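You operate a simulated robot arm through the tools that you are given. There is no shell and no other tool.

The job below is to be done with a simulated robot arm. You get a single attempt, and the scene is never put back.

JOB
Paste the white patch, blue bar to 57, lay the FIRM piece on and roll it down.
Fine: on the JOIN plate, the piece's end at the blue bar; brush and hand roller with green band go back. Set down upright: teal brush with green band, hand roller with green band. A coat counts when it lies all over at full strength: go over it till it gets no stronger. What is to be rubbed or washed off counts as gone when no trace of it is left.
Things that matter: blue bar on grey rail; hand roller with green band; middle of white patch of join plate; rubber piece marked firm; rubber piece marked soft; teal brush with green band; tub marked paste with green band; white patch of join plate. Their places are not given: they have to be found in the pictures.

It is judged by the outcome, as a careful person would: the job done as asked, and still so three seconds after it is handed in. It fails if anything else is knocked over, pushed out of place, dropped, spilled or broken.

ROBOT AND FRAMES
A 7-joint arm with a fingered hand, fixed in place. Base frame: the origin is on the floor under the middle of its stand, x ahead of it, y to its left, z up. Lengths are in cm, angles in degrees, forces in N, time in s.
It reaches about 102.3 cm from its shoulder. Its first joint turns from -166.0 to 166.0 degrees. Payload 4 kg.
Tool frame: the origin (TCP) lies between the finger pads and is the grasp point; the fingertips stand 3 cm ahead of it; z points along the fingers, y is the line along which they close. The gripper opens to 10.4 cm; its body begins 3.5 cm behind the TCP. The gripper is a hand of 4 fingers: y runs from the thumb to the fingers, the wrist lies at [-1.5, -11.3, -19] in the tool frame, and closing takes about 1.5 s.
Orientation is told as [roll, pitch, yaw] about the base's x, y, z axes, in that order, counted from this pose: with the fingers straight down and the wrist toward the robot, the tool's x, y and z point along [0, 1, 0], [1, 0, 0] and [0, 0, -1] of the base frame.

CONTROLS
- The arm moves only by the tool apply_moves. Its arguments are lists of equal length, an entry for each row: "slide": the shift along the tool's x, y, z in cm, a list of three; "delta_rot": the turn, a rotation vector about the tool's x, y, z in degrees, a list of three. In form: {"slide": [[dx, dy, dz], ...], "delta_rot": [[rx, ry, rz], ...]}. A call has 1 to 20 rows; each row is the pose to reach, as a shift and turn from the pose commanded when the call began, along the tool's axes at that moment. "gripper" is the finger opening in cm, from 0 to 10.4, set as the call begins (left out, the last holds). Each row takes 0.2 s and may step no farther than 5 cm and 8.6 degrees from the row before; otherwise, or with a gripper value out of range, the whole call is refused. Where a pose cannot be reached the arm comes as near as it can. A force on the tool above 40 N (or 10 N above the force at the start of the call, whichever is more), or a blocked arm, ends the call early, and 0.2 s more pass. The fingers move at their own pace (about 15.3 cm/s each) and stop on an object; they squeeze with about 30 N. The grip force told is the motor's: it shows also when the fingers shut on nothing. Time passes only in rows, and 0.2 s behind the last, so rows that repeat a pose let the fingers close. The reply holds the time, the measured pose of the TCP, the force on the tool along the base axes, the opening and the grip force, in the units named above and with some noise, with the torque about the TCP (base axes, N m) and any sound that the robot's microphone picked up.
- Cameras (640 x 400 px; columns grow to the right, rows downward): "scene" is fixed at [22.18, -64.92, 157.98]; the picture's right is [0.75, -0.66, 0.00], its down [-0.64, -0.73, -0.22] and it looks along [0.15, 0.17, -0.97] (base axes); focal length 353 px, centre (320, 200). "wrist" rides on the gripper at [6.1, -9.2, -13] in the tool frame; the picture's right is [-0.81, 0.28, -0.52], its down [-0.53, -0.71, 0.46] and it looks along [-0.24, 0.64, 0.72] (tool axes); focal length 275 px, centre (320, 200).
- get_image(camera): a new picture of that camera. No time passes.
- preshape(shape): the hand has 4 fingers and takes this shape, open, in about a second: jaw (thumb against the fingers, like two jaws); tri (thumb and two fingers); tip (a fingertip pinch); poke (one finger out to press); point (the index stretched); flat (the hand flat); cup (the hand cupped); fist (a fist). The gripper value then closes the fingers along that shape, each until it touches; the sizes above hold for jaw. It gives what a move gives, with no picture.
- locate(camera, pixels): for up to 12 pixels [column, row] of the newest picture of that camera ("zoom" is the newest enlarged one), the place [x, y, z] in the base frame of the surface seen there, good to about 0.2 cm. No time passes.
- enlarge(camera, box): a new picture of the part [left, top, right, bottom] of that camera's present view, enlarged. No time passes.
- finish_job(): hands the job in; it is judged then, once.

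Open the gripper and draw the arm clear of the work before you hand the job in, unless the task says otherwise.

The tools are called after "Emit:" as name(argument=value, ...) on one line, values as JSON. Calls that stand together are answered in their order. apply_moves: Moves the arm, as the interface text tells. Its arguments: {"type":"object","properties":{"slide":{"type":"array","items":{"type":"array","items":{"type":"number"}}},"delta_rot":{"type":"array","items":{"type":"array","items":{"type":"number"}}},"gripper":{"type":"number"}},"required":["slide","delta_rot"]} The other tools are called the same way: preshape (shape) gives the hand a shape; get_image (camera) takes a picture; locate (camera, pixels) gives the place of the surface under pixels of a picture; enlarge (camera, box) takes an enlarged picture of a part of a camera's view; finish_job () hands the job in.

At the start:

```text
clock: 0.0
eef_pos: [18.93, -42.11, 118.06]
orientation: [0.0, 0.0, 0.0]
wrist_force: [0.1, -0.2, -0.7]
moment: [-0.04, 0.0, -0.01]
grip_width: 10.35
grasp_force: 0.0
shape: jaw
```

scene: 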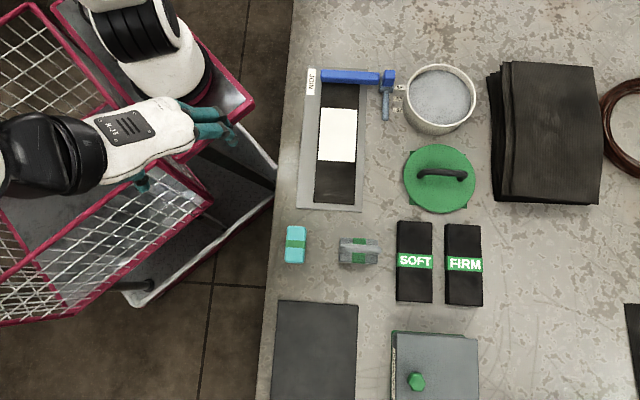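
wrist: 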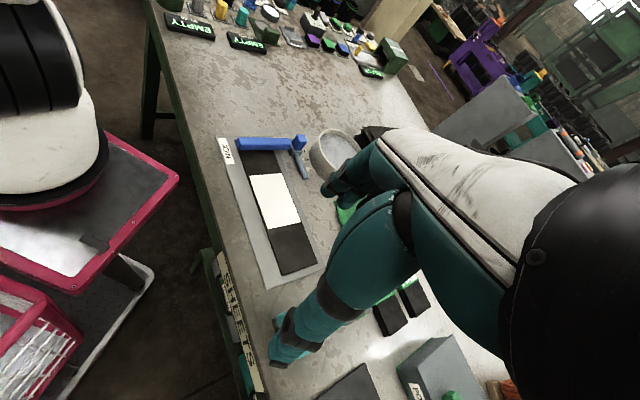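

The scene picture shows the JOIN plate at about (333,140), the blue bar at (350,77), the paste tub at (440,98), the teal brush at (295,244), the roller at (358,250), and SOFT/FIRM at (414,262)/(463,265). I enlarge these parts to see them in detail.

Emit:
enlarge(camera="scene", box=[290, 50, 490, 220])

Emit:
enlarge(camera="scene", box=[270, 210, 500, 320])

Emit:
enlarge(camera="scene", box=[370, 55, 430, 135])

```text
2.35 times, centred on (390, 135) of scene
```

zoom: 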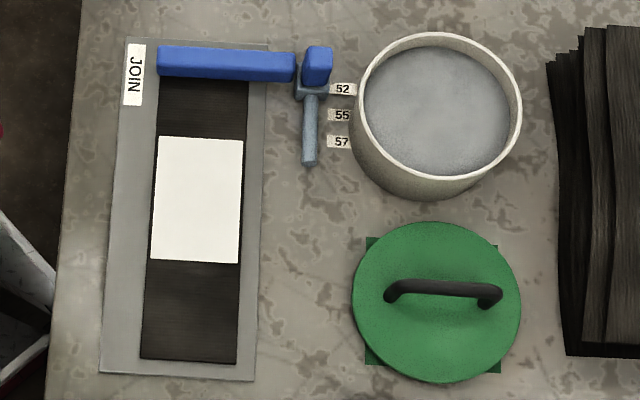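

```text
2.78 times, centred on (385, 265) of scene
```

zoom: 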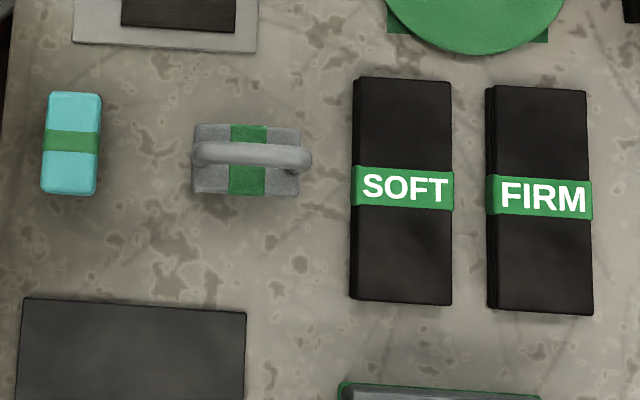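

```text
5.00 times, centred on (400, 95) of scene
```

zoom: 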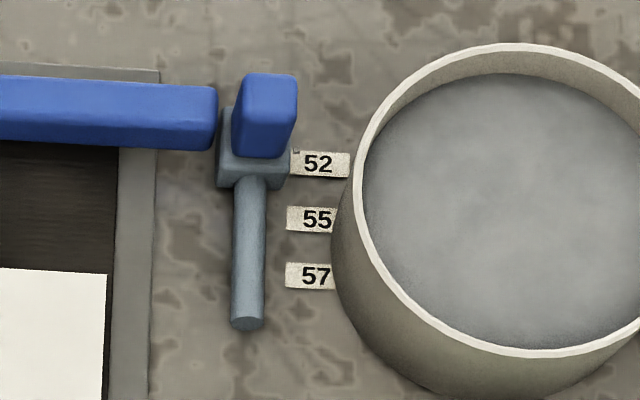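

I see marks 52, 55, 57 along the rail at zoom (318,163), (318,219), (316,276). I locate the bar, its knob, the marks and the rail in this zoom.

Emit:
locate(camera="zoom", pixels=[[318, 163], [318, 219], [316, 276], [268, 85], [265, 115], [250, 160], [248, 250], [248, 322], [210, 95], [210, 140], [20, 95], [228, 180]])

Emit:
locate(camera="scene", pixels=[[322, 108], [357, 109], [354, 161], [319, 161], [337, 135], [297, 208], [362, 211], [310, 70], [315, 200], [352, 203], [366, 100], [318, 90]])

Emit:
locate(camera="scene", pixels=[[440, 95], [440, 66], [440, 124], [408, 98], [474, 98], [440, 130], [440, 180], [440, 175], [425, 95], [455, 95], [440, 80], [440, 110]])

Emit:
enlarge(camera="scene", box=[270, 210, 400, 290])

```text
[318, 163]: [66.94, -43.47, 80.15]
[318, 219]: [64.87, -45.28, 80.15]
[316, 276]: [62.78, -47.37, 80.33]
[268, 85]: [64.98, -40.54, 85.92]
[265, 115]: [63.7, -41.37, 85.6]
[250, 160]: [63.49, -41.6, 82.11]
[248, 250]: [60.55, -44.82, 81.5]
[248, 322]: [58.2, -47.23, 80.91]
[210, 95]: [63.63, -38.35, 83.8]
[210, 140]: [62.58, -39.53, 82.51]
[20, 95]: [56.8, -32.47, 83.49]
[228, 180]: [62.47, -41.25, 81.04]
```

```text
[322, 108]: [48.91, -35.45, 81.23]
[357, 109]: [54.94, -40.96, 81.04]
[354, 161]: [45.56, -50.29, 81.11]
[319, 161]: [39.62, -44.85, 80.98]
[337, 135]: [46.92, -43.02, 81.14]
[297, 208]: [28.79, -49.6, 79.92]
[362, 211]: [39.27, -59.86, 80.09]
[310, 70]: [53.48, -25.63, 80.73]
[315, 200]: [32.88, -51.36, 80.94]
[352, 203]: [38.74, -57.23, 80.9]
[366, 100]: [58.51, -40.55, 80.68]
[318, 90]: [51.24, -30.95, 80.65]
```

```text
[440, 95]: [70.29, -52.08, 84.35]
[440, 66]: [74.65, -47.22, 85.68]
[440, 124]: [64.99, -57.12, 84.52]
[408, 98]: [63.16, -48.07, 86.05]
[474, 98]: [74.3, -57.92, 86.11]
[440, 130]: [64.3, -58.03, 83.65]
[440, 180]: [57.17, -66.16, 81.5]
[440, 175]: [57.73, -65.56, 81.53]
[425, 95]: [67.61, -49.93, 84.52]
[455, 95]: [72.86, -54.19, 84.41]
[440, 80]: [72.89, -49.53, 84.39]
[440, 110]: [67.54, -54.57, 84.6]
```

```text
4.92 times, centred on (335, 250) of scene
```

zoom: 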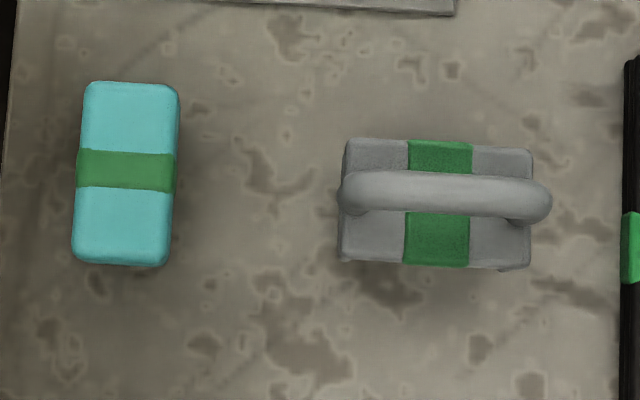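

Now I locate the brush, roller (current zoom) and the FIRM/SOFT pieces in the scene.

Emit:
locate(camera="zoom", pixels=[[90, 90], [172, 95], [163, 255], [82, 250], [128, 170], [360, 195], [440, 195], [530, 200], [440, 155], [440, 250], [350, 150], [525, 260]])

Emit:
locate(camera="scene", pixels=[[399, 224], [430, 224], [430, 300], [399, 299], [447, 227], [479, 228], [481, 303], [449, 303], [463, 245], [463, 285], [463, 265], [415, 262]])

Emit:
locate(camera="scene", pixels=[[274, 255], [300, 280], [330, 265], [380, 262], [395, 310], [440, 320], [488, 265], [316, 350], [300, 244], [437, 360], [540, 120], [500, 200]])

```text
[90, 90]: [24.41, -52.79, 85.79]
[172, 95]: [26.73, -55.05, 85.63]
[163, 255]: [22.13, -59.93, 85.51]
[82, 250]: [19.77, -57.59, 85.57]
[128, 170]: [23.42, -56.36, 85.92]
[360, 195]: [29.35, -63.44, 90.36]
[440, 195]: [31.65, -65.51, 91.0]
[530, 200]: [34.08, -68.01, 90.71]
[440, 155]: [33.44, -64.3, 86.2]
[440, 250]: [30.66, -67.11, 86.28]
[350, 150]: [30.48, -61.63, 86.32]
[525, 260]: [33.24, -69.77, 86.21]
```

```text
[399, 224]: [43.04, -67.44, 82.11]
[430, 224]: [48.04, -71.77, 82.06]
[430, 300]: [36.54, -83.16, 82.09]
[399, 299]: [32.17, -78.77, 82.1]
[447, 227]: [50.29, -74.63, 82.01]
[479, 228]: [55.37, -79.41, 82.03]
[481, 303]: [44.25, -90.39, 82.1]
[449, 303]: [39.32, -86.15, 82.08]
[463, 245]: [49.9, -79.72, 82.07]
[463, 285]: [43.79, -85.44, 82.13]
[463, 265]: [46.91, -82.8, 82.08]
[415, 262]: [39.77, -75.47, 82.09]
```

```text
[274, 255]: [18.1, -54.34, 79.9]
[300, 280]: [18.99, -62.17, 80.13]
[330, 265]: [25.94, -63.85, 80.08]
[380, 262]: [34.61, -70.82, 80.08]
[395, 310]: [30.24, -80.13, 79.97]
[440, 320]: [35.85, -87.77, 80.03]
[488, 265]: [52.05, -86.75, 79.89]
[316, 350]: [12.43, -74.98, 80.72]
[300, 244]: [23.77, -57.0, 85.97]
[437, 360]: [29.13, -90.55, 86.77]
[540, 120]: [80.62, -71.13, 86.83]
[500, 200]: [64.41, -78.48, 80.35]
```

The brush top is at z≈85.8, the roller handle at z≈91, FIRM top at z≈82. I take a zoom of the plate again to measure its directions and corners accurately.

Emit:
enlarge(camera="scene", box=[290, 50, 490, 220])

Emit:
locate(camera="zoom", pixels=[[102, 368], [251, 377], [129, 110], [261, 110], [144, 354], [235, 360], [160, 85], [246, 88], [153, 256], [237, 261], [161, 139], [240, 143]])

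Emit:
locate(camera="zoom", pixels=[[163, 50], [291, 56], [291, 68], [163, 62], [163, 72], [291, 79], [318, 50], [318, 60], [318, 75], [305, 52], [331, 52], [318, 84]])

```text
2.35 times, centred on (390, 135) of scene
```

zoom: 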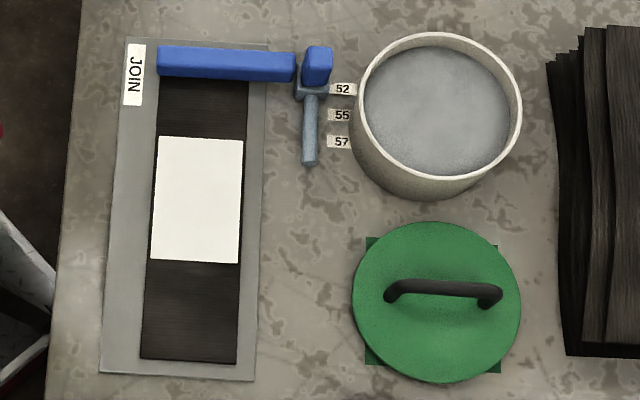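

```text
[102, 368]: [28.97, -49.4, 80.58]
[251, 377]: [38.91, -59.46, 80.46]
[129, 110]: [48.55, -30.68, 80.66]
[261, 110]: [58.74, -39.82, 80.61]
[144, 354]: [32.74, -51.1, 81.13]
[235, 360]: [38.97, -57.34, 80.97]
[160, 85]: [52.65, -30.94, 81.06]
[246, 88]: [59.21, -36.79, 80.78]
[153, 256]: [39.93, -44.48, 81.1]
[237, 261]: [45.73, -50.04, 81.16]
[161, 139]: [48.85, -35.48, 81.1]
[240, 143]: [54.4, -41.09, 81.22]
```

```text
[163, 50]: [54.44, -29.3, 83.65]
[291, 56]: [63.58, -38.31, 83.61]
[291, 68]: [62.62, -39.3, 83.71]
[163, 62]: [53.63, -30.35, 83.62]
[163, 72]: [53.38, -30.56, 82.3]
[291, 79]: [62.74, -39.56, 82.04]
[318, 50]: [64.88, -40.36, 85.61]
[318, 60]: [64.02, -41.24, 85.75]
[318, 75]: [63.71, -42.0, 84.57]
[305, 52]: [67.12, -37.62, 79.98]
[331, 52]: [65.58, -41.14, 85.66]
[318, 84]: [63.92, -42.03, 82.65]
```

The bar's front face is at u≈16.4 (u = along the rail), mark 52 at u≈16.6. I zoom further on the marks and the slider to find which part of the bar is read against the marks.

Emit:
enlarge(camera="scene", box=[376, 66, 416, 126])

Emit:
enlarge(camera="wrist", box=[210, 110, 370, 210])

```text
6.67 times, centred on (396, 96) of scene
```

zoom: 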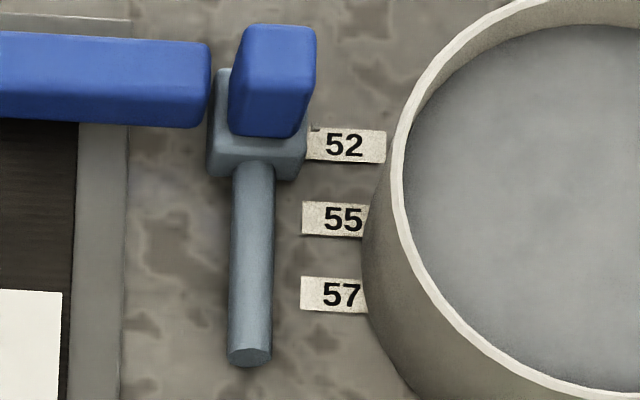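

```text
4.00 times, centred on (290, 160) of wrist
```

zoom: 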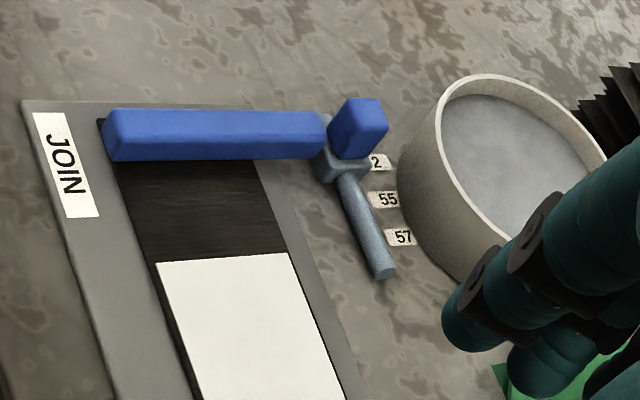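

I re-take the scene zoom to locate slider block edges, knob edges and label edges.

Emit:
enlarge(camera="scene", box=[376, 66, 416, 126])

Emit:
locate(camera="zoom", pixels=[[222, 78], [222, 120], [222, 145], [222, 165], [285, 150], [285, 170], [250, 35], [300, 40], [245, 85], [300, 90], [270, 75], [270, 125]])

Emit:
locate(camera="zoom", pixels=[[315, 133], [315, 157], [380, 135], [310, 206], [310, 231], [355, 208], [308, 281], [308, 306], [355, 284], [355, 309], [250, 200], [250, 340]])

Emit:
locate(camera="zoom", pixels=[[200, 48], [200, 70], [200, 90], [200, 100], [200, 120], [10, 40], [10, 80], [10, 100], [10, 112], [100, 45], [100, 85], [100, 115]])

```text
6.67 times, centred on (396, 96) of scene
```

zoom: 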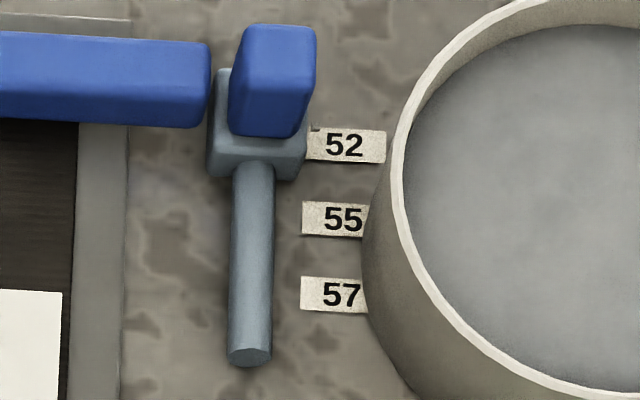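

```text
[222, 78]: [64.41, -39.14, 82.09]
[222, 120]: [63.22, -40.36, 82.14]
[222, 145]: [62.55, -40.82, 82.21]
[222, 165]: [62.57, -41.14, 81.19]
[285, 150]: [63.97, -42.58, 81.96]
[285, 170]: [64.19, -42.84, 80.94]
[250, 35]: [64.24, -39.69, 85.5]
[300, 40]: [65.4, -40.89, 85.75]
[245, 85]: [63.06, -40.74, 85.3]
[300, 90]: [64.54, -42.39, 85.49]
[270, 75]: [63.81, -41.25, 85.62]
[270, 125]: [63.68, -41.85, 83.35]
```

```text
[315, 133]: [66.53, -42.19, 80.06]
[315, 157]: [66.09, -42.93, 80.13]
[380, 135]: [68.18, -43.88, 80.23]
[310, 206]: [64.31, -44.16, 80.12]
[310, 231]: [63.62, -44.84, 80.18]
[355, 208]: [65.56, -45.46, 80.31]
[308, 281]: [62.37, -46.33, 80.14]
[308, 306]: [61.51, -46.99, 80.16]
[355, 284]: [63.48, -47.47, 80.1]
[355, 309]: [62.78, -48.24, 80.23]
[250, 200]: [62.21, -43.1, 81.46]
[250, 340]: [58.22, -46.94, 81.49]
```

```text
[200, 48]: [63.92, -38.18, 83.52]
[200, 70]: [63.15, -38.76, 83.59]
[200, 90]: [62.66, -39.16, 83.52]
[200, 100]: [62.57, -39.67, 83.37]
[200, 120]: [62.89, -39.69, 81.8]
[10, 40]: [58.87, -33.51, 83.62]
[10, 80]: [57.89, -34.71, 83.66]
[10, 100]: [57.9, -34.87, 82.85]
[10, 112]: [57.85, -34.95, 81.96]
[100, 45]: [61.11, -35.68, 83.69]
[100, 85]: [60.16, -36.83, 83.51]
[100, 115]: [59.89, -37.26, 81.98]
```

The marks lie at u≈16.75, 13.77, 10.8 (3 cm steps) and the knob/slider centre is at u≈16.7, so it now stands at 52. Before moving I check the height of the pink cart at the left, since the wrist will pass over it.

Emit:
locate(camera="scene", pixels=[[208, 195], [270, 185], [250, 105], [150, 180], [75, 110], [150, 295], [20, 20], [140, 180], [60, 240], [180, 220], [200, 130], [150, 60]])

```text
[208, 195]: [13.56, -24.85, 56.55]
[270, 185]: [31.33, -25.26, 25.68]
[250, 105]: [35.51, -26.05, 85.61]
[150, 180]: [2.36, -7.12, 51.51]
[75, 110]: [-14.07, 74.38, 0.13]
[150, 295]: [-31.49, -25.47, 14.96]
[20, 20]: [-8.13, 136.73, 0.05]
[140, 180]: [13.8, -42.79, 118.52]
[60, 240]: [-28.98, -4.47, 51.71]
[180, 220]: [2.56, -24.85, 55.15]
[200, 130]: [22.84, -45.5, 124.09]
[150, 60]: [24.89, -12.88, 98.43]
```

The way is clear above z≈90. I turn the hand to yaw −45° (so tool x runs along the plate, tool y across it) and go above the brush at about (23.3, −56.4), z 100.

Emit:
apply_moves(slide=[[-1.78, 0.54, 2.26], [-3.56, 1.08, 4.52], [-5.34, 1.62, 6.77], [-7.12, 2.17, 9.03], [-8.9, 2.71, 11.29], [-10.68, 3.25, 13.55], [-12.46, 3.79, 15.8], [-14.24, 4.33, 18.06], [-14.24, 4.33, 18.06]], delta_rot=[[0, 0, 5.63], [0, 0, 11.25], [0, 0, 16.88], [0, 0, 22.5], [0, 0, 28.13], [0, 0, 33.75], [0, 0, 39.38], [0, 0, 45], [0, 0, 45]], gripper=10.4)

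```text
clock: 2.0
eef_pos: [23.25, -56.21, 99.82]
orientation: [0.0, 0.1, -45.1]
wrist_force: [-0.9, 0.8, 0.3]
moment: [0.0, -0.01, -0.02]
grip_width: 10.38
grasp_force: 0.0
shape: jaw
```

The pose is as wanted: yaw −45.1 above the brush. I look at both cameras to check hand and brush.

Emit:
get_image(camera="wrist")

Emit:
get_image(camera="scene")

```text
taken
```

wrist: 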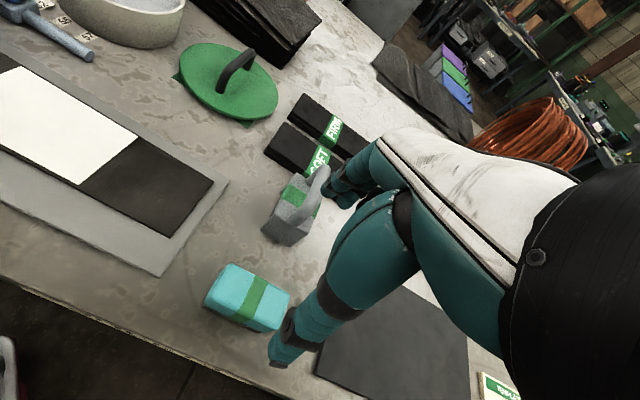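

```text
taken
```

scene: 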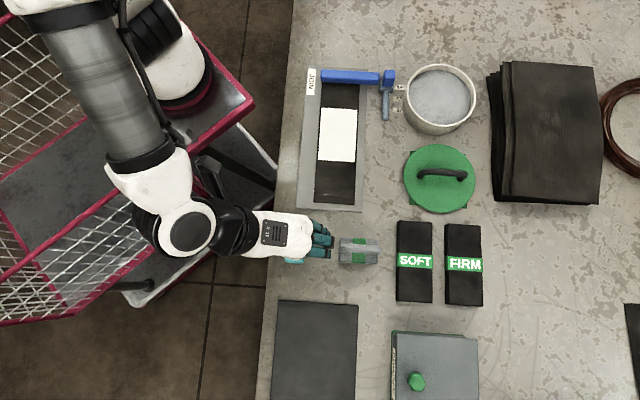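

The brush is at wrist pixel (248,296), the hand clear above it. I zoom to see the brush's height structure and the fingers.

Emit:
enlarge(camera="wrist", box=[180, 150, 380, 380])

Emit:
enlarge(camera="wrist", box=[0, 0, 240, 150])

```text
1.74 times, centred on (280, 265) of wrist
```

zoom: 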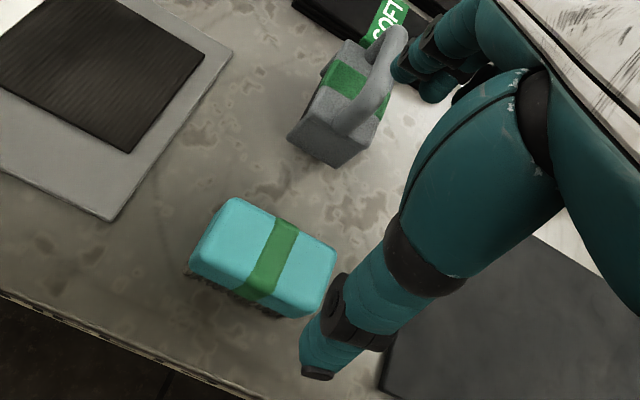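

```text
2.67 times, centred on (120, 75) of wrist
```

zoom: 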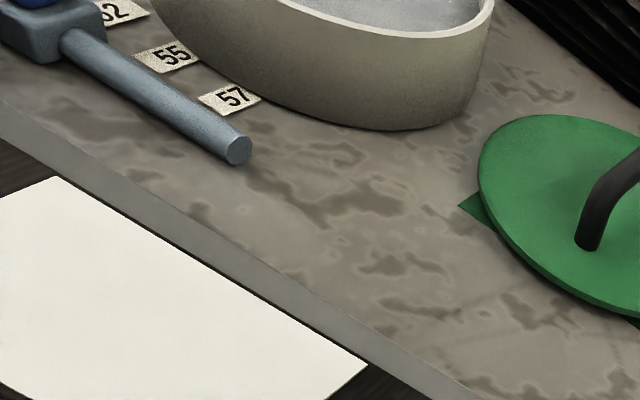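

I locate a few points down the brush's near side to learn where the body ends and the bristles begin.

Emit:
locate(camera="wrist", pixels=[[225, 300], [225, 308], [225, 313], [225, 317], [225, 321], [206, 302], [206, 307], [270, 328], [240, 270], [285, 290], [310, 215], [285, 235]])

```text
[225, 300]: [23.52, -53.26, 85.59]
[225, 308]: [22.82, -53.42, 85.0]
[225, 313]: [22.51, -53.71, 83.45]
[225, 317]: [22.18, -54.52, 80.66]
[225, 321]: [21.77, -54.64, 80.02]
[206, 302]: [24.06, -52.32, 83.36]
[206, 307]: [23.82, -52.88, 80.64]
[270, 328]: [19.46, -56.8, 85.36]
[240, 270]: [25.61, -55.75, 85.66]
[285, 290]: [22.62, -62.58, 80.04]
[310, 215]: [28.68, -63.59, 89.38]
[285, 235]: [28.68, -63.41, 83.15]
```

The brush spans v 53.9–58.1 with its body from z≈83 to 85.8 and bristles below. I lower the hand over it with the opening at 8 cm, TCP to z≈85.2.

Emit:
apply_moves(slide=[[0, -0.1, 3], [0, -0.2, 6], [0, -0.2, 9], [0, -0.2, 12], [0, -0.2, 13.5], [0, -0.2, 14.6], [0, -0.2, 14.6]], delta_rot=[[0, 0, 0], [0, 0, 0], [0, 0, 0], [0, 0, 0], [0, 0, 0], [0, 0, 0], [0, 0, 0]], gripper=8)

Emit:
get_image(camera="wrist")

Emit:
enlarge(camera="scene", box=[240, 190, 400, 300])

```text
clock: 3.6
eef_pos: [23.12, -56.21, 85.31]
orientation: [0.1, 0.0, -45.1]
wrist_force: [-0.3, -0.6, 0.7]
moment: [0.02, 0.04, -0.01]
grip_width: 8.04
grasp_force: 0.0
shape: jaw
```

```text
taken
```

wrist: 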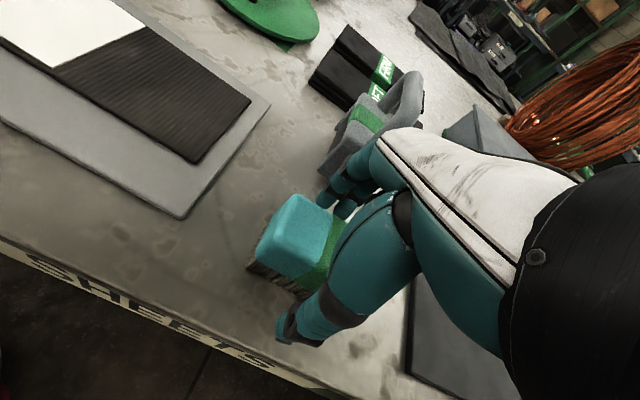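

```text
3.64 times, centred on (320, 245) of scene
```

zoom: 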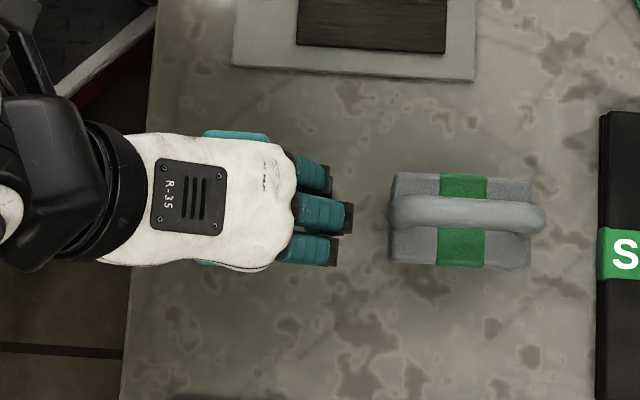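

The brush sits between thumb and fingers with its green band at the TCP pixel (332,244). I close the fingers and wait.

Emit:
apply_moves(slide=[[0, 0, 0], [0, 0, 0], [0, 0, 0], [0, 0, 0], [0, 0, 0], [0, 0, 0], [0, 0, 0], [0, 0, 0]], delta_rot=[[0, 0, 0], [0, 0, 0], [0, 0, 0], [0, 0, 0], [0, 0, 0], [0, 0, 0], [0, 0, 0], [0, 0, 0]], gripper=0)

Emit:
get_image(camera="wrist")

```text
clock: 5.4
eef_pos: [23.18, -56.23, 85.39]
orientation: [-0.1, 0.0, -45.0]
wrist_force: [0.1, -1.4, 1.1]
moment: [0.01, -0.01, -0.03]
grip_width: 3.46
grasp_force: 29.9
shape: jaw
```

```text
taken
```

wrist: 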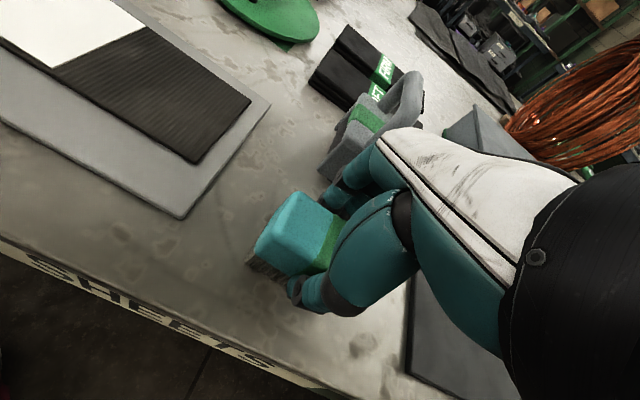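

The fingers stopped at 3.46 cm with 29.9 N, so the brush is held. I lift it 15 cm and look.

Emit:
apply_moves(slide=[[0, 0, -2], [0, 0, -5], [0, 0, -9], [0, 0, -13], [0, 0, -16], [0, 0, -16]], delta_rot=[[0, 0, 0], [0, 0, 0], [0, 0, 0], [0, 0, 0], [0, 0, 0], [0, 0, 0]])

Emit:
get_image(camera="wrist")

```text
clock: 6.8
eef_pos: [22.89, -56.08, 101.16]
orientation: [0.1, 0.0, -45.1]
wrist_force: [0.3, -0.3, -1.4]
moment: [0.02, 0.01, 0.0]
grip_width: 3.45
grasp_force: 29.6
shape: jaw
```

```text
taken
```

wrist: 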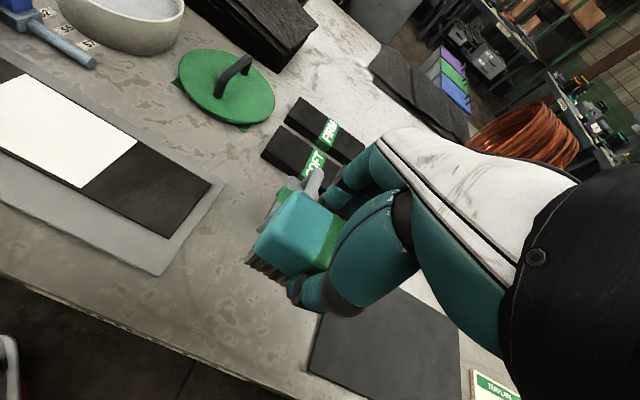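

The brush hangs level in the hand. I carry it at this height to above the paste tub, centre about (69.2, −52.4).

Emit:
apply_moves(slide=[[3.5, 3.0, 0], [7, 6, 0], [10.5, 9, 0], [14, 12, 0], [17.5, 15, 0], [21, 18, 0], [24.5, 21, 0], [28, 24, 0], [31.5, 27, 0], [34, 29.2, 0], [35.3, 30.1, 0], [35.3, 30.1, 0]], delta_rot=[[0, 0, 0], [0, 0, 0], [0, 0, 0], [0, 0, 0], [0, 0, 0], [0, 0, 0], [0, 0, 0], [0, 0, 0], [0, 0, 0], [0, 0, 0], [0, 0, 0], [0, 0, 0]])

Emit:
get_image(camera="wrist")

Emit:
get_image(camera="scene")

```text
clock: 9.4
eef_pos: [69.42, -52.57, 101.27]
orientation: [0.0, 0.0, -45.0]
wrist_force: [0.2, 0.1, -0.5]
moment: [0.03, 0.02, -0.01]
grip_width: 3.46
grasp_force: 29.9
shape: jaw
```

```text
taken
```

wrist: 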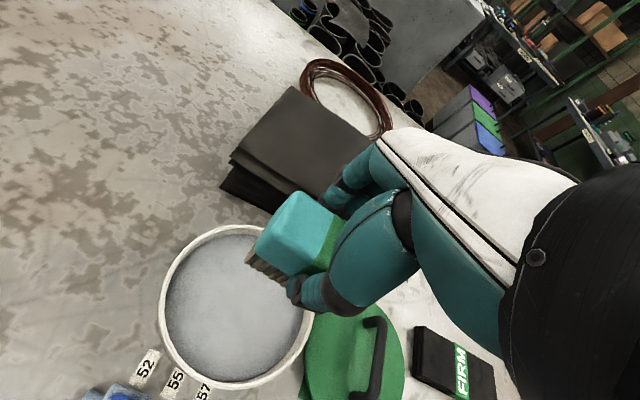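

```text
taken
```

scene: 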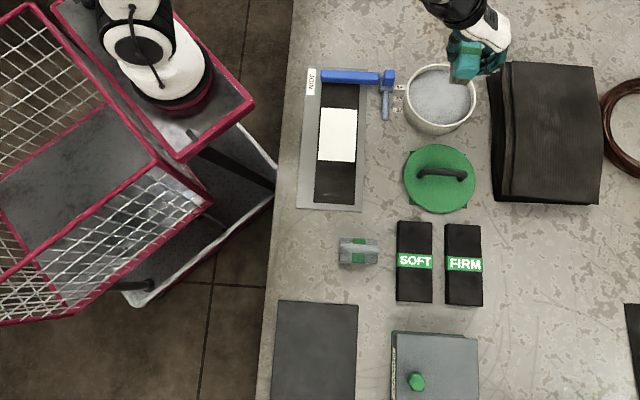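

The brush looks to be above the tub. I verify the tub's place with the wrist camera: rim left (162,310), right (312,330), top (235,228), bottom (235,387), and the paste surface.

Emit:
locate(camera="wrist", pixels=[[163, 305], [310, 330], [215, 231], [240, 386], [235, 305], [200, 300], [270, 350], [230, 260], [180, 260], [290, 368], [175, 350], [212, 250]])

```text
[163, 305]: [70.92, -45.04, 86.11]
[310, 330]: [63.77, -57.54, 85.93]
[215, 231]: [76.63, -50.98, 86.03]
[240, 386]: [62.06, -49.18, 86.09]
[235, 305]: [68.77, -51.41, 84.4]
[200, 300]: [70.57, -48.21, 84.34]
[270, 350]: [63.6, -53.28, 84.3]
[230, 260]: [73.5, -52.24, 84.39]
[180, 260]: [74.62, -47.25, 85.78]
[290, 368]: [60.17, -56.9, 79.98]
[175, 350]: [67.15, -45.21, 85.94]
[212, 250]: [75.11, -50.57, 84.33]
```

The tub centre is confirmed at u≈11.9, v≈86.2 and paste level z≈84.4; the TCP is right above. I lower the brush so the bristles dip about 0.7 cm, and move it a little in the paste.

Emit:
apply_moves(slide=[[0, 0, 4], [0, 0, 8], [0, 0, 10.5], [0, 0, 11.6], [0, 0, 12.2], [0.8, 0, 12.2], [0, 0, 12.2], [-0.8, 0, 12.2], [0, 0, 12.2], [0, 0, 12.2]], delta_rot=[[0, 0, 0], [0, 0, 0], [0, 0, 0], [0, 0, 0], [0, 0, 0], [0, 0, 0], [0, 0, 0], [0, 0, 0], [0, 0, 0], [0, 0, 0]])

Emit:
get_image(camera="wrist")

```text
clock: 11.1
eef_pos: [69.61, -52.61, 89.62]
orientation: [0.1, -0.7, -44.8]
wrist_force: [-0.1, 2.4, 17.6]
moment: [0.13, 0.03, 0.08]
grip_width: 3.7
grasp_force: 29.5
shape: jaw
stopped in row 8: the force on the tool passed its limit at 41 N (the readings are from after the stop); the commanded pose is now the measured one
```

```text
taken
```

wrist: 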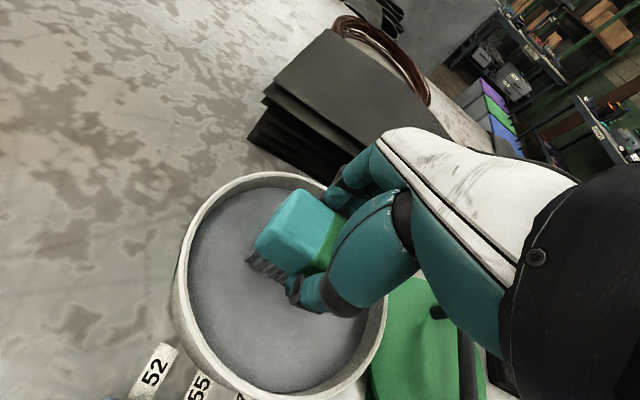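

The paste surface gave a firm reaction (41 N peak) with TCP at z≈89.6, so the bristles are in contact; the bristles now look greyish. I lift out straight and inspect the brush.

Emit:
apply_moves(slide=[[0, 0, -1], [0, 0, -3], [0, 0, -6], [0, 0, -9], [0, 0, -9]], delta_rot=[[0, 0, 0], [0, 0, 0], [0, 0, 0], [0, 0, 0], [0, 0, 0]])

Emit:
enlarge(camera="wrist", box=[160, 160, 400, 400])

Emit:
enlarge(camera="scene", box=[370, 20, 530, 140])

```text
clock: 12.3
eef_pos: [69.46, -52.58, 98.25]
orientation: [0.1, -0.3, -44.8]
wrist_force: [-0.4, 0.4, -1.2]
moment: [-0.01, -0.01, 0.0]
grip_width: 3.6
grasp_force: 29.9
shape: jaw
```

```text
1.67 times, centred on (280, 280) of wrist
```

zoom: 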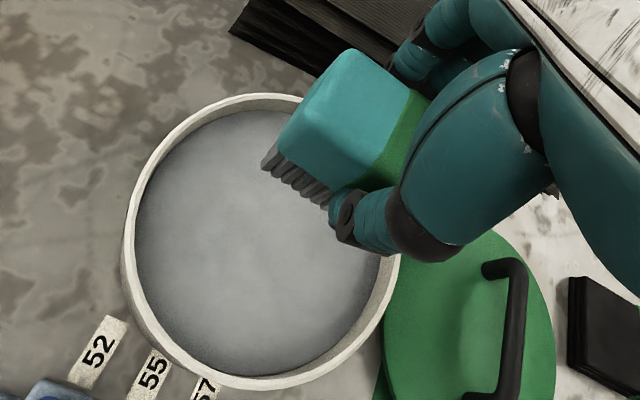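

```text
3.33 times, centred on (450, 80) of scene
```

zoom: 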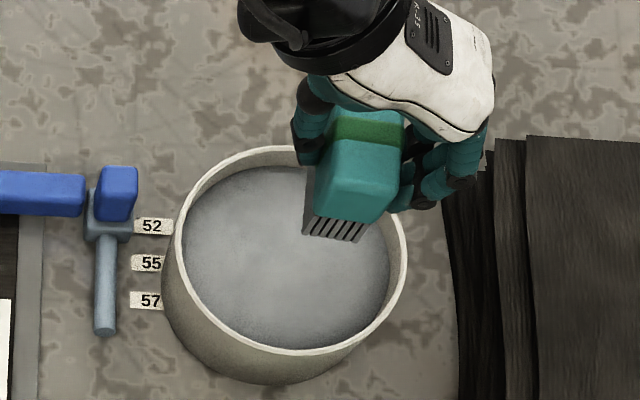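

The bristles carry grey paste and the brush still sits straight. I carry it over the patch's near corner (u≈6.3, v≈65.9) and down to z≈90.

Emit:
apply_moves(slide=[[-1.2, -4.2, 0], [-2.4, -8.4, 0], [-3.6, -12.6, 0], [-4.8, -16.8, 0], [-5.6, -20.4, 0], [-5.6, -20.4, 4], [-5.6, -20.4, 8.2], [-5.6, -20.4, 8.2]], delta_rot=[[0, 0, 0], [0, 0, 0], [0, 0, 0], [0, 0, 0], [0, 0, 0], [0, 0, 0], [0, 0, 0], [0, 0, 0]])

Emit:
get_image(camera="wrist")

Emit:
enlarge(camera="scene", box=[270, 50, 430, 220])

```text
clock: 14.1
eef_pos: [51.73, -43.29, 90.06]
orientation: [0.2, -0.2, -44.8]
wrist_force: [0.7, 0.4, -1.4]
moment: [-0.01, 0.01, -0.02]
grip_width: 3.57
grasp_force: 29.5
shape: jaw
out of reach, approached as far as the arm can: row 7, 8
```

```text
taken
```

wrist: 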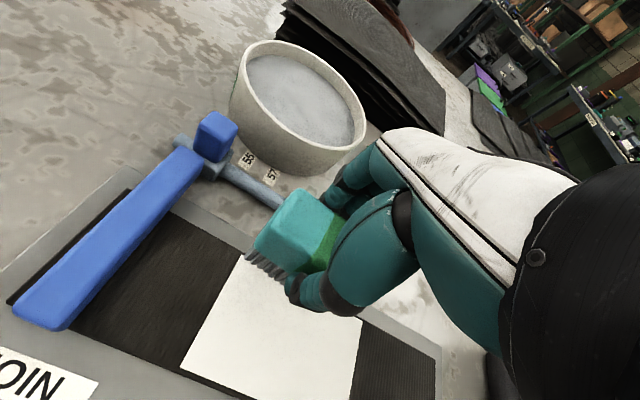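

```text
2.35 times, centred on (350, 135) of scene
```

zoom: 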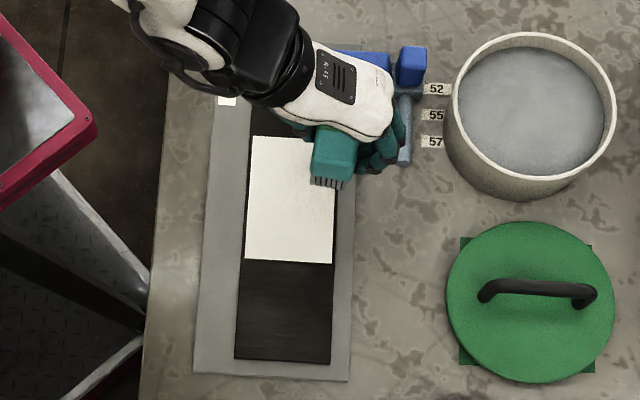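

The last rows were reported out of reach (v stayed at 67.2). I look at the whole arm in the scene picture before choosing another hand direction.

Emit:
get_image(camera="scene")

```text
taken
```

scene: 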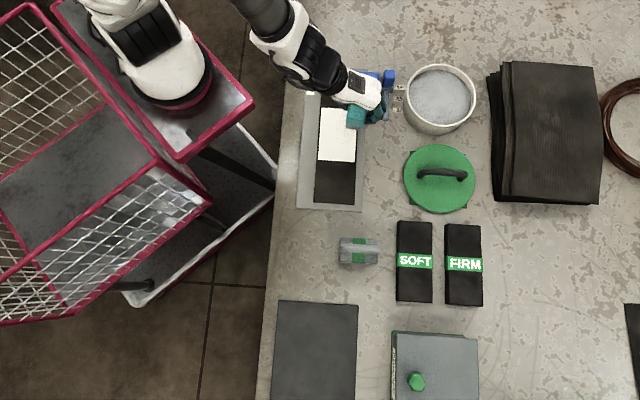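

The elbow now swings to the +u side. I raise to z≈98, go to the patch middle (u 3, v 64) and try a descent there to see how far the arm reaches at this yaw.

Emit:
apply_moves(slide=[[0, 0, -4], [0, 0, -8], [-1.5, -1.6, -8], [-3, -3.2, -8], [-3, -3.2, -4], [-3, -3.2, -2], [-3, -3.2, 0], [-3, -3.2, 1.5]], delta_rot=[[0, 0, 0], [0, 0, 0], [0, 0, 0], [0, 0, 0], [0, 0, 0], [0, 0, 0], [0, 0, 0], [0, 0, 0]])

Emit:
get_image(camera="scene")

```text
clock: 15.9
eef_pos: [48.21, -45.25, 89.0]
orientation: [0.0, -0.3, -44.7]
wrist_force: [-0.1, 0.0, -0.1]
moment: [0.02, 0.0, 0.02]
grip_width: 3.56
grasp_force: 30.1
shape: jaw
out of reach, approached as far as the arm can: row 5, 6, 7, 8
```

```text
taken
```

scene: 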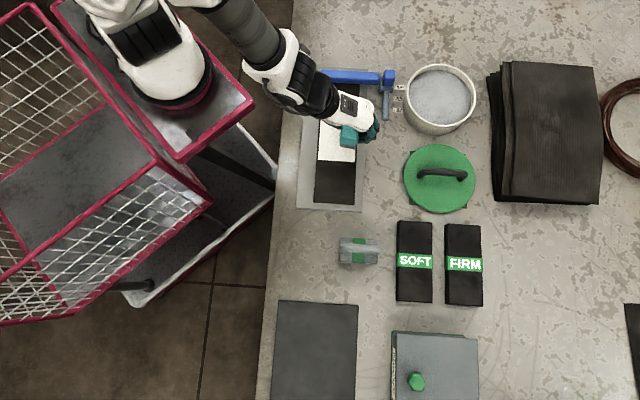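

At yaw −45 the arm falls 2 cm short in v near the patch. I raise again, turn the hand toward yaw ≈ −20 and try the same descent.

Emit:
apply_moves(slide=[[0, 0, -4], [0, 0, -8], [0.9, -2.1, -8], [0.9, -2.1, -8], [0.9, -2.1, -8], [0.9, -2.1, -4], [0.9, -2.1, -2], [0.9, -2.1, 0]], delta_rot=[[0, 0, 0], [0, 0, 0], [0, 0, -8.3], [0, 0, -16.6], [0, 0, -25], [0, 0, -25], [0, 0, -25], [0, 0, -25]])

```text
clock: 17.7
eef_pos: [47.26, -43.11, 88.87]
orientation: [-0.1, -0.3, -19.8]
wrist_force: [-0.6, 0.2, -1.1]
moment: [-0.02, -0.04, 0.0]
grip_width: 3.57
grasp_force: 30.2
shape: jaw
```

At yaw −20 the pose is reached. I now test yaw +45 (brush's long side across the patch): raise, turn by 65°, and come down to z≈88.9.

Emit:
apply_moves(slide=[[0, 0, -4], [0, 0, -8], [0, 0, -8], [0, 0, -8], [0, 0, -8], [0, 0, -8], [0, 0, -8], [0, 0, -8], [0, 0, -8], [0, 0, -8], [0, 0, -4], [0, 0, 0], [0, 0, 0]], delta_rot=[[0, 0, 0], [0, 0, -8.1], [0, 0, -16.2], [0, 0, -24.3], [0, 0, -32.4], [0, 0, -40.5], [0, 0, -48.6], [0, 0, -56.7], [0, 0, -65], [0, 0, -65], [0, 0, -65], [0, 0, -65], [0, 0, -65]])

Emit:
get_image(camera="scene")

Emit:
get_image(camera="wrist")

```text
clock: 20.5
eef_pos: [47.57, -43.2, 88.73]
orientation: [-0.4, -0.1, 45.4]
wrist_force: [-0.7, 0.6, -0.2]
moment: [0.01, 0.03, 0.02]
grip_width: 3.56
grasp_force: 29.7
shape: jaw
```

```text
taken
```

scene: 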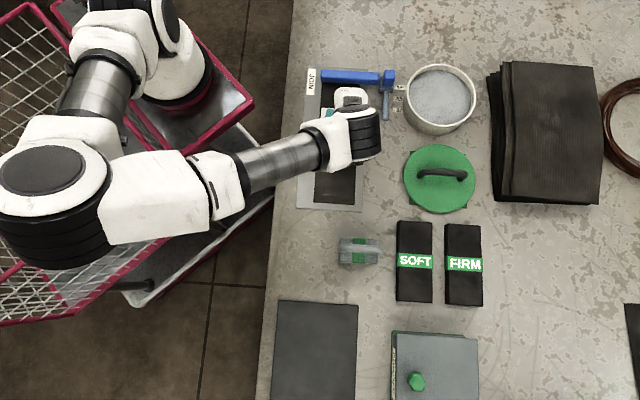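

```text
taken
```

wrist: 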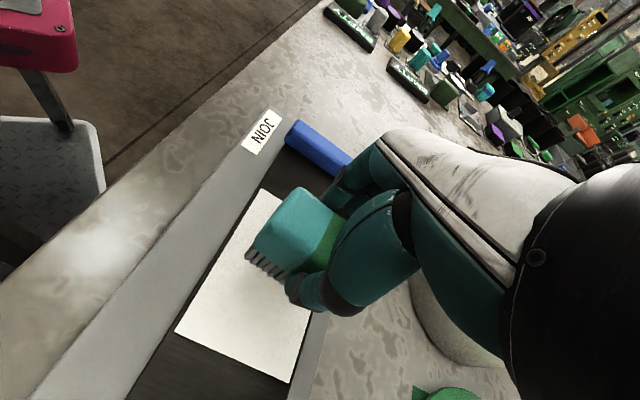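

Yaw +45 works there with the brush just above the patch. I correct the small yaw error, move to the patch's upper end (u≈7.8, v≈63.3) and lower gently toward contact at TCP z≈86.5.

Emit:
apply_moves(slide=[[0.45, 2.4, 0], [0.9, 4.7, 0], [0.9, 4.7, 1], [0.9, 4.7, 1.7], [0.9, 4.7, 2.1], [0.9, 4.7, 2.3], [0.9, 4.7, 2.3]], delta_rot=[[0, 0, 0.4], [0, 0, 0.4], [0, 0, 0.4], [0, 0, 0.4], [0, 0, 0.4], [0, 0, 0.4], [0, 0, 0.4]])

Emit:
enlarge(camera="wrist", box=[160, 100, 400, 390])

```text
clock: 22.1
eef_pos: [50.04, -39.15, 86.66]
orientation: [-0.2, 0.0, 44.8]
wrist_force: [0.0, 0.8, -0.9]
moment: [-0.01, 0.02, 0.03]
grip_width: 3.54
grasp_force: 29.8
shape: jaw
```

```text
1.38 times, centred on (280, 245) of wrist
```

zoom: 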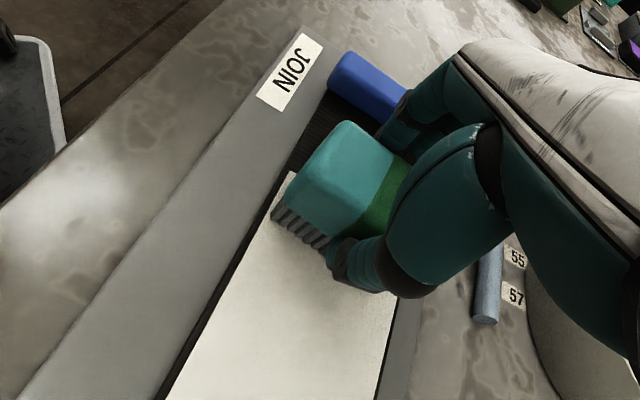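

No contact force yet at z 86.66. I lower another 0.35 cm in small steps and read the force.

Emit:
apply_moves(slide=[[0, 0, 0.15], [0, 0, 0.25], [0, 0, 0.35], [0, 0, 0.35]], delta_rot=[[0, 0, 0], [0, 0, 0], [0, 0, 0], [0, 0, 0]])

```text
clock: 23.1
eef_pos: [49.99, -39.35, 86.25]
orientation: [-0.4, -0.1, 44.7]
wrist_force: [2.3, -1.0, 16.7]
moment: [0.01, -0.07, -0.02]
grip_width: 3.59
grasp_force: 30.0
shape: jaw
```

Contact at z≈86.3 with 16.7 N. I ease up 0.1 cm and stroke along the patch toward −u.

Emit:
apply_moves(slide=[[0, 0, -0.1], [0, -1, -0.1], [0, -2.2, -0.1], [0, -3.4, -0.1], [0, -4.6, -0.1], [0, -5.8, -0.1], [0, -7, -0.1], [0, -8.2, -0.1], [0, -9.3, -0.1], [0, -9.3, -0.1]], delta_rot=[[0, 0, 0], [0, 0, 0], [0, 0, 0], [0, 0, 0], [0, 0, 0], [0, 0, 0], [0, 0, 0], [0, 0, 0], [0, 0, 0], [0, 0, 0]])

Emit:
get_image(camera="wrist")

Emit:
enlarge(camera="scene", box=[280, 60, 420, 220])

```text
clock: 25.3
eef_pos: [43.38, -45.8, 86.3]
orientation: [-0.2, -0.1, 44.8]
wrist_force: [4.0, 2.9, 5.1]
moment: [0.15, -0.07, -0.04]
grip_width: 3.53
grasp_force: 30.0
shape: jaw
```

```text
taken
```

wrist: 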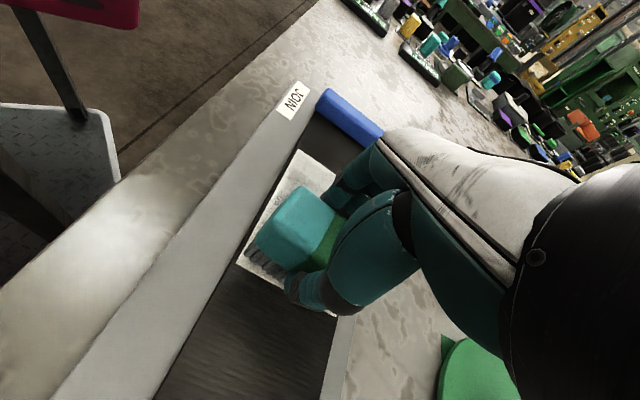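

```text
2.50 times, centred on (350, 140) of scene
```

zoom: 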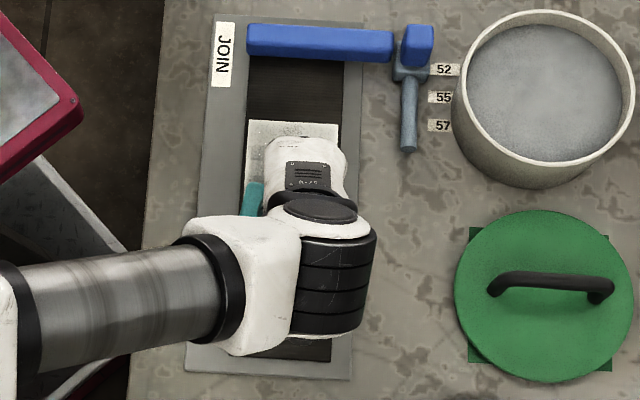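

A light grey speckled coat appears on the patch. The near end is still white just beyond the brush (265,280), so I go 0.7 cm further, shift across to v≈64.4 and stroke back.

Emit:
apply_moves(slide=[[0, -0.7, 0], [-0.7, -0.7, 0], [-1.35, -0.7, 0], [-1.35, 0.6, 0], [-1.35, 1.8, 0], [-1.35, 3.0, 0], [-1.35, 4.2, 0], [-1.35, 5.4, 0], [-1.35, 6.6, 0], [-1.35, 7.8, 0], [-1.35, 9.0, 0], [-1.35, 10, 0], [-1.35, 10, 0]], delta_rot=[[0, 0, 0], [0, 0, 0], [0, 0, 0], [0, 0, 0], [0, 0, 0], [0, 0, 0], [0, 0, 0], [0, 0, 0], [0, 0, 0], [0, 0, 0], [0, 0, 0], [0, 0, 0], [0, 0, 0]])

Emit:
get_image(camera="wrist")

Emit:
enlarge(camera="scene", box=[280, 60, 420, 220])

```text
clock: 28.1
eef_pos: [51.51, -39.7, 86.44]
orientation: [-0.4, -0.1, 44.9]
wrist_force: [-3.9, -4.7, 7.7]
moment: [-0.1, 0.17, 0.03]
grip_width: 3.51
grasp_force: 29.8
shape: jaw
```

```text
taken
```

wrist: 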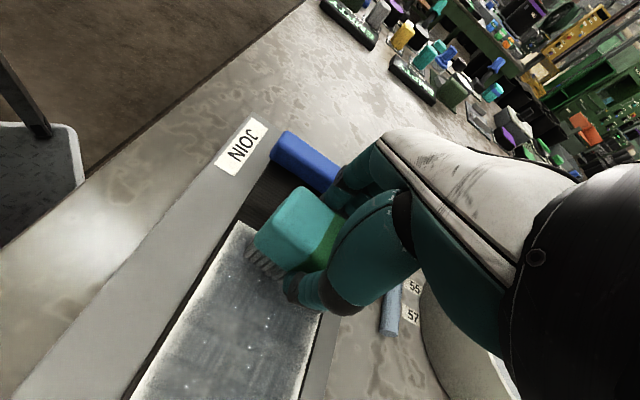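

```text
2.50 times, centred on (350, 140) of scene
```

zoom: 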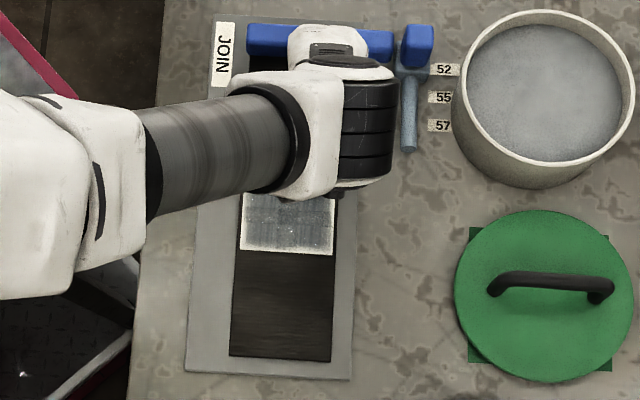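

The coat builds up grey, with thin white borders left at the low-v edge and the near end. I do two more strokes reaching a bit over the edges (v≈62.6 down to u≈−2.9, then v≈65 back up).

Emit:
apply_moves(slide=[[0.5, 0.2, 0], [1.2, 0.2, 0], [1.9, 0.2, 0], [1.9, -1.4, 0], [1.9, -3.0, 0], [1.9, -4.6, 0], [1.9, -6.2, 0], [1.9, -7.8, 0], [1.9, -9.4, 0], [1.9, -11.2, 0], [1.0, -11.2, 0], [0, -11.2, 0], [-0.6, -11.2, 0], [-0.6, -9.6, 0], [-0.6, -8.0, 0], [-0.6, -6.2, 0], [-0.6, -4.4, 0], [-0.6, -2.6, 0], [-0.6, -0.9, 0], [-0.6, 0.2, 0]], delta_rot=[[0, 0, 0], [0, 0, 0], [0, 0, 0], [0, 0, 0], [0, 0, 0], [0, 0, 0], [0, 0, 0], [0, 0, 0], [0, 0, 0], [0, 0, 0], [0, 0, 0], [0, 0, 0], [0, 0, 0], [0, 0, 0], [0, 0, 0], [0, 0, 0], [0, 0, 0], [0, 0, 0], [0, 0, 0], [0, 0, 0]])

Emit:
get_image(camera="wrist")

Emit:
enlarge(camera="scene", box=[280, 60, 420, 220])

```text
clock: 32.3
eef_pos: [52.02, -40.04, 86.52]
orientation: [-0.4, -0.1, 44.9]
wrist_force: [-0.1, 0.1, -1.5]
moment: [-0.01, 0.02, 0.02]
grip_width: 3.52
grasp_force: 29.9
shape: jaw
```

```text
taken
```

wrist: 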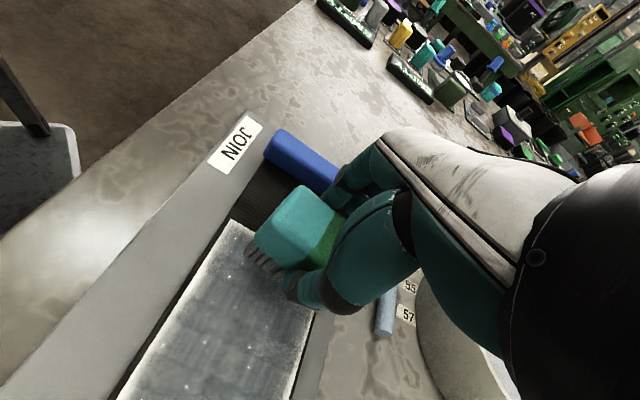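

```text
2.50 times, centred on (350, 140) of scene
```

zoom: 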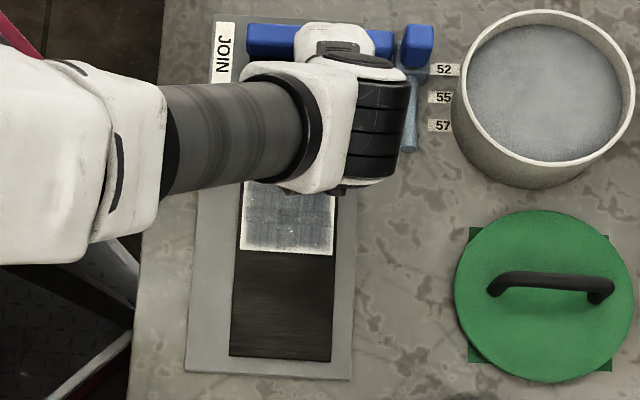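

The force is zero at z 86.52, so the last strokes had little contact (slight tilt of the axes). I zoom in on the patch in the wrist view to judge the coat.

Emit:
enlarge(camera="wrist", box=[100, 200, 340, 400])

```text
2.00 times, centred on (220, 300) of wrist
```

zoom: 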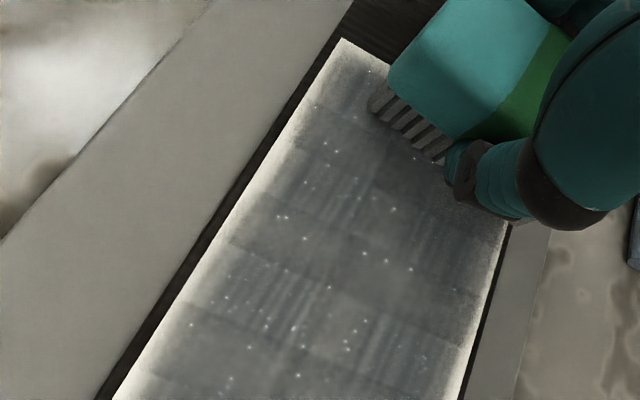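

The coat is grey but lighter toward both long edges, with small speckles. I correct the tilt, lower 0.2 cm to regain contact and stroke along both edges again.

Emit:
apply_moves(slide=[[0, 0, 0.12], [0, 0, 0.22], [0, -1.4, 0.22], [0, -3.0, 0.22], [0, -4.6, 0.22], [0, -6.2, 0.22], [0, -7.8, 0.22], [0, -9.4, 0.22], [0, -11.5, 0.22], [0, -11.5, 0.22]], delta_rot=[[-0.15, 0.15, 0], [-0.28, 0.28, 0], [-0.28, 0.28, 0], [-0.28, 0.28, 0], [-0.28, 0.28, 0], [-0.28, 0.28, 0], [-0.28, 0.28, 0], [-0.28, 0.28, 0], [-0.28, 0.28, 0], [-0.28, 0.28, 0]])

Emit:
get_image(camera="wrist")

```text
clock: 34.5
eef_pos: [43.83, -47.93, 86.34]
orientation: [-0.1, -0.5, 44.9]
wrist_force: [9.3, 8.8, 18.0]
moment: [0.38, -0.43, 0.06]
grip_width: 3.67
grasp_force: 29.9
shape: jaw
```

```text
taken
```

wrist: 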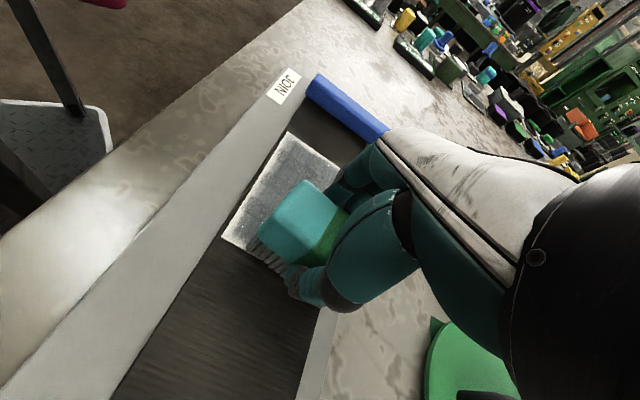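

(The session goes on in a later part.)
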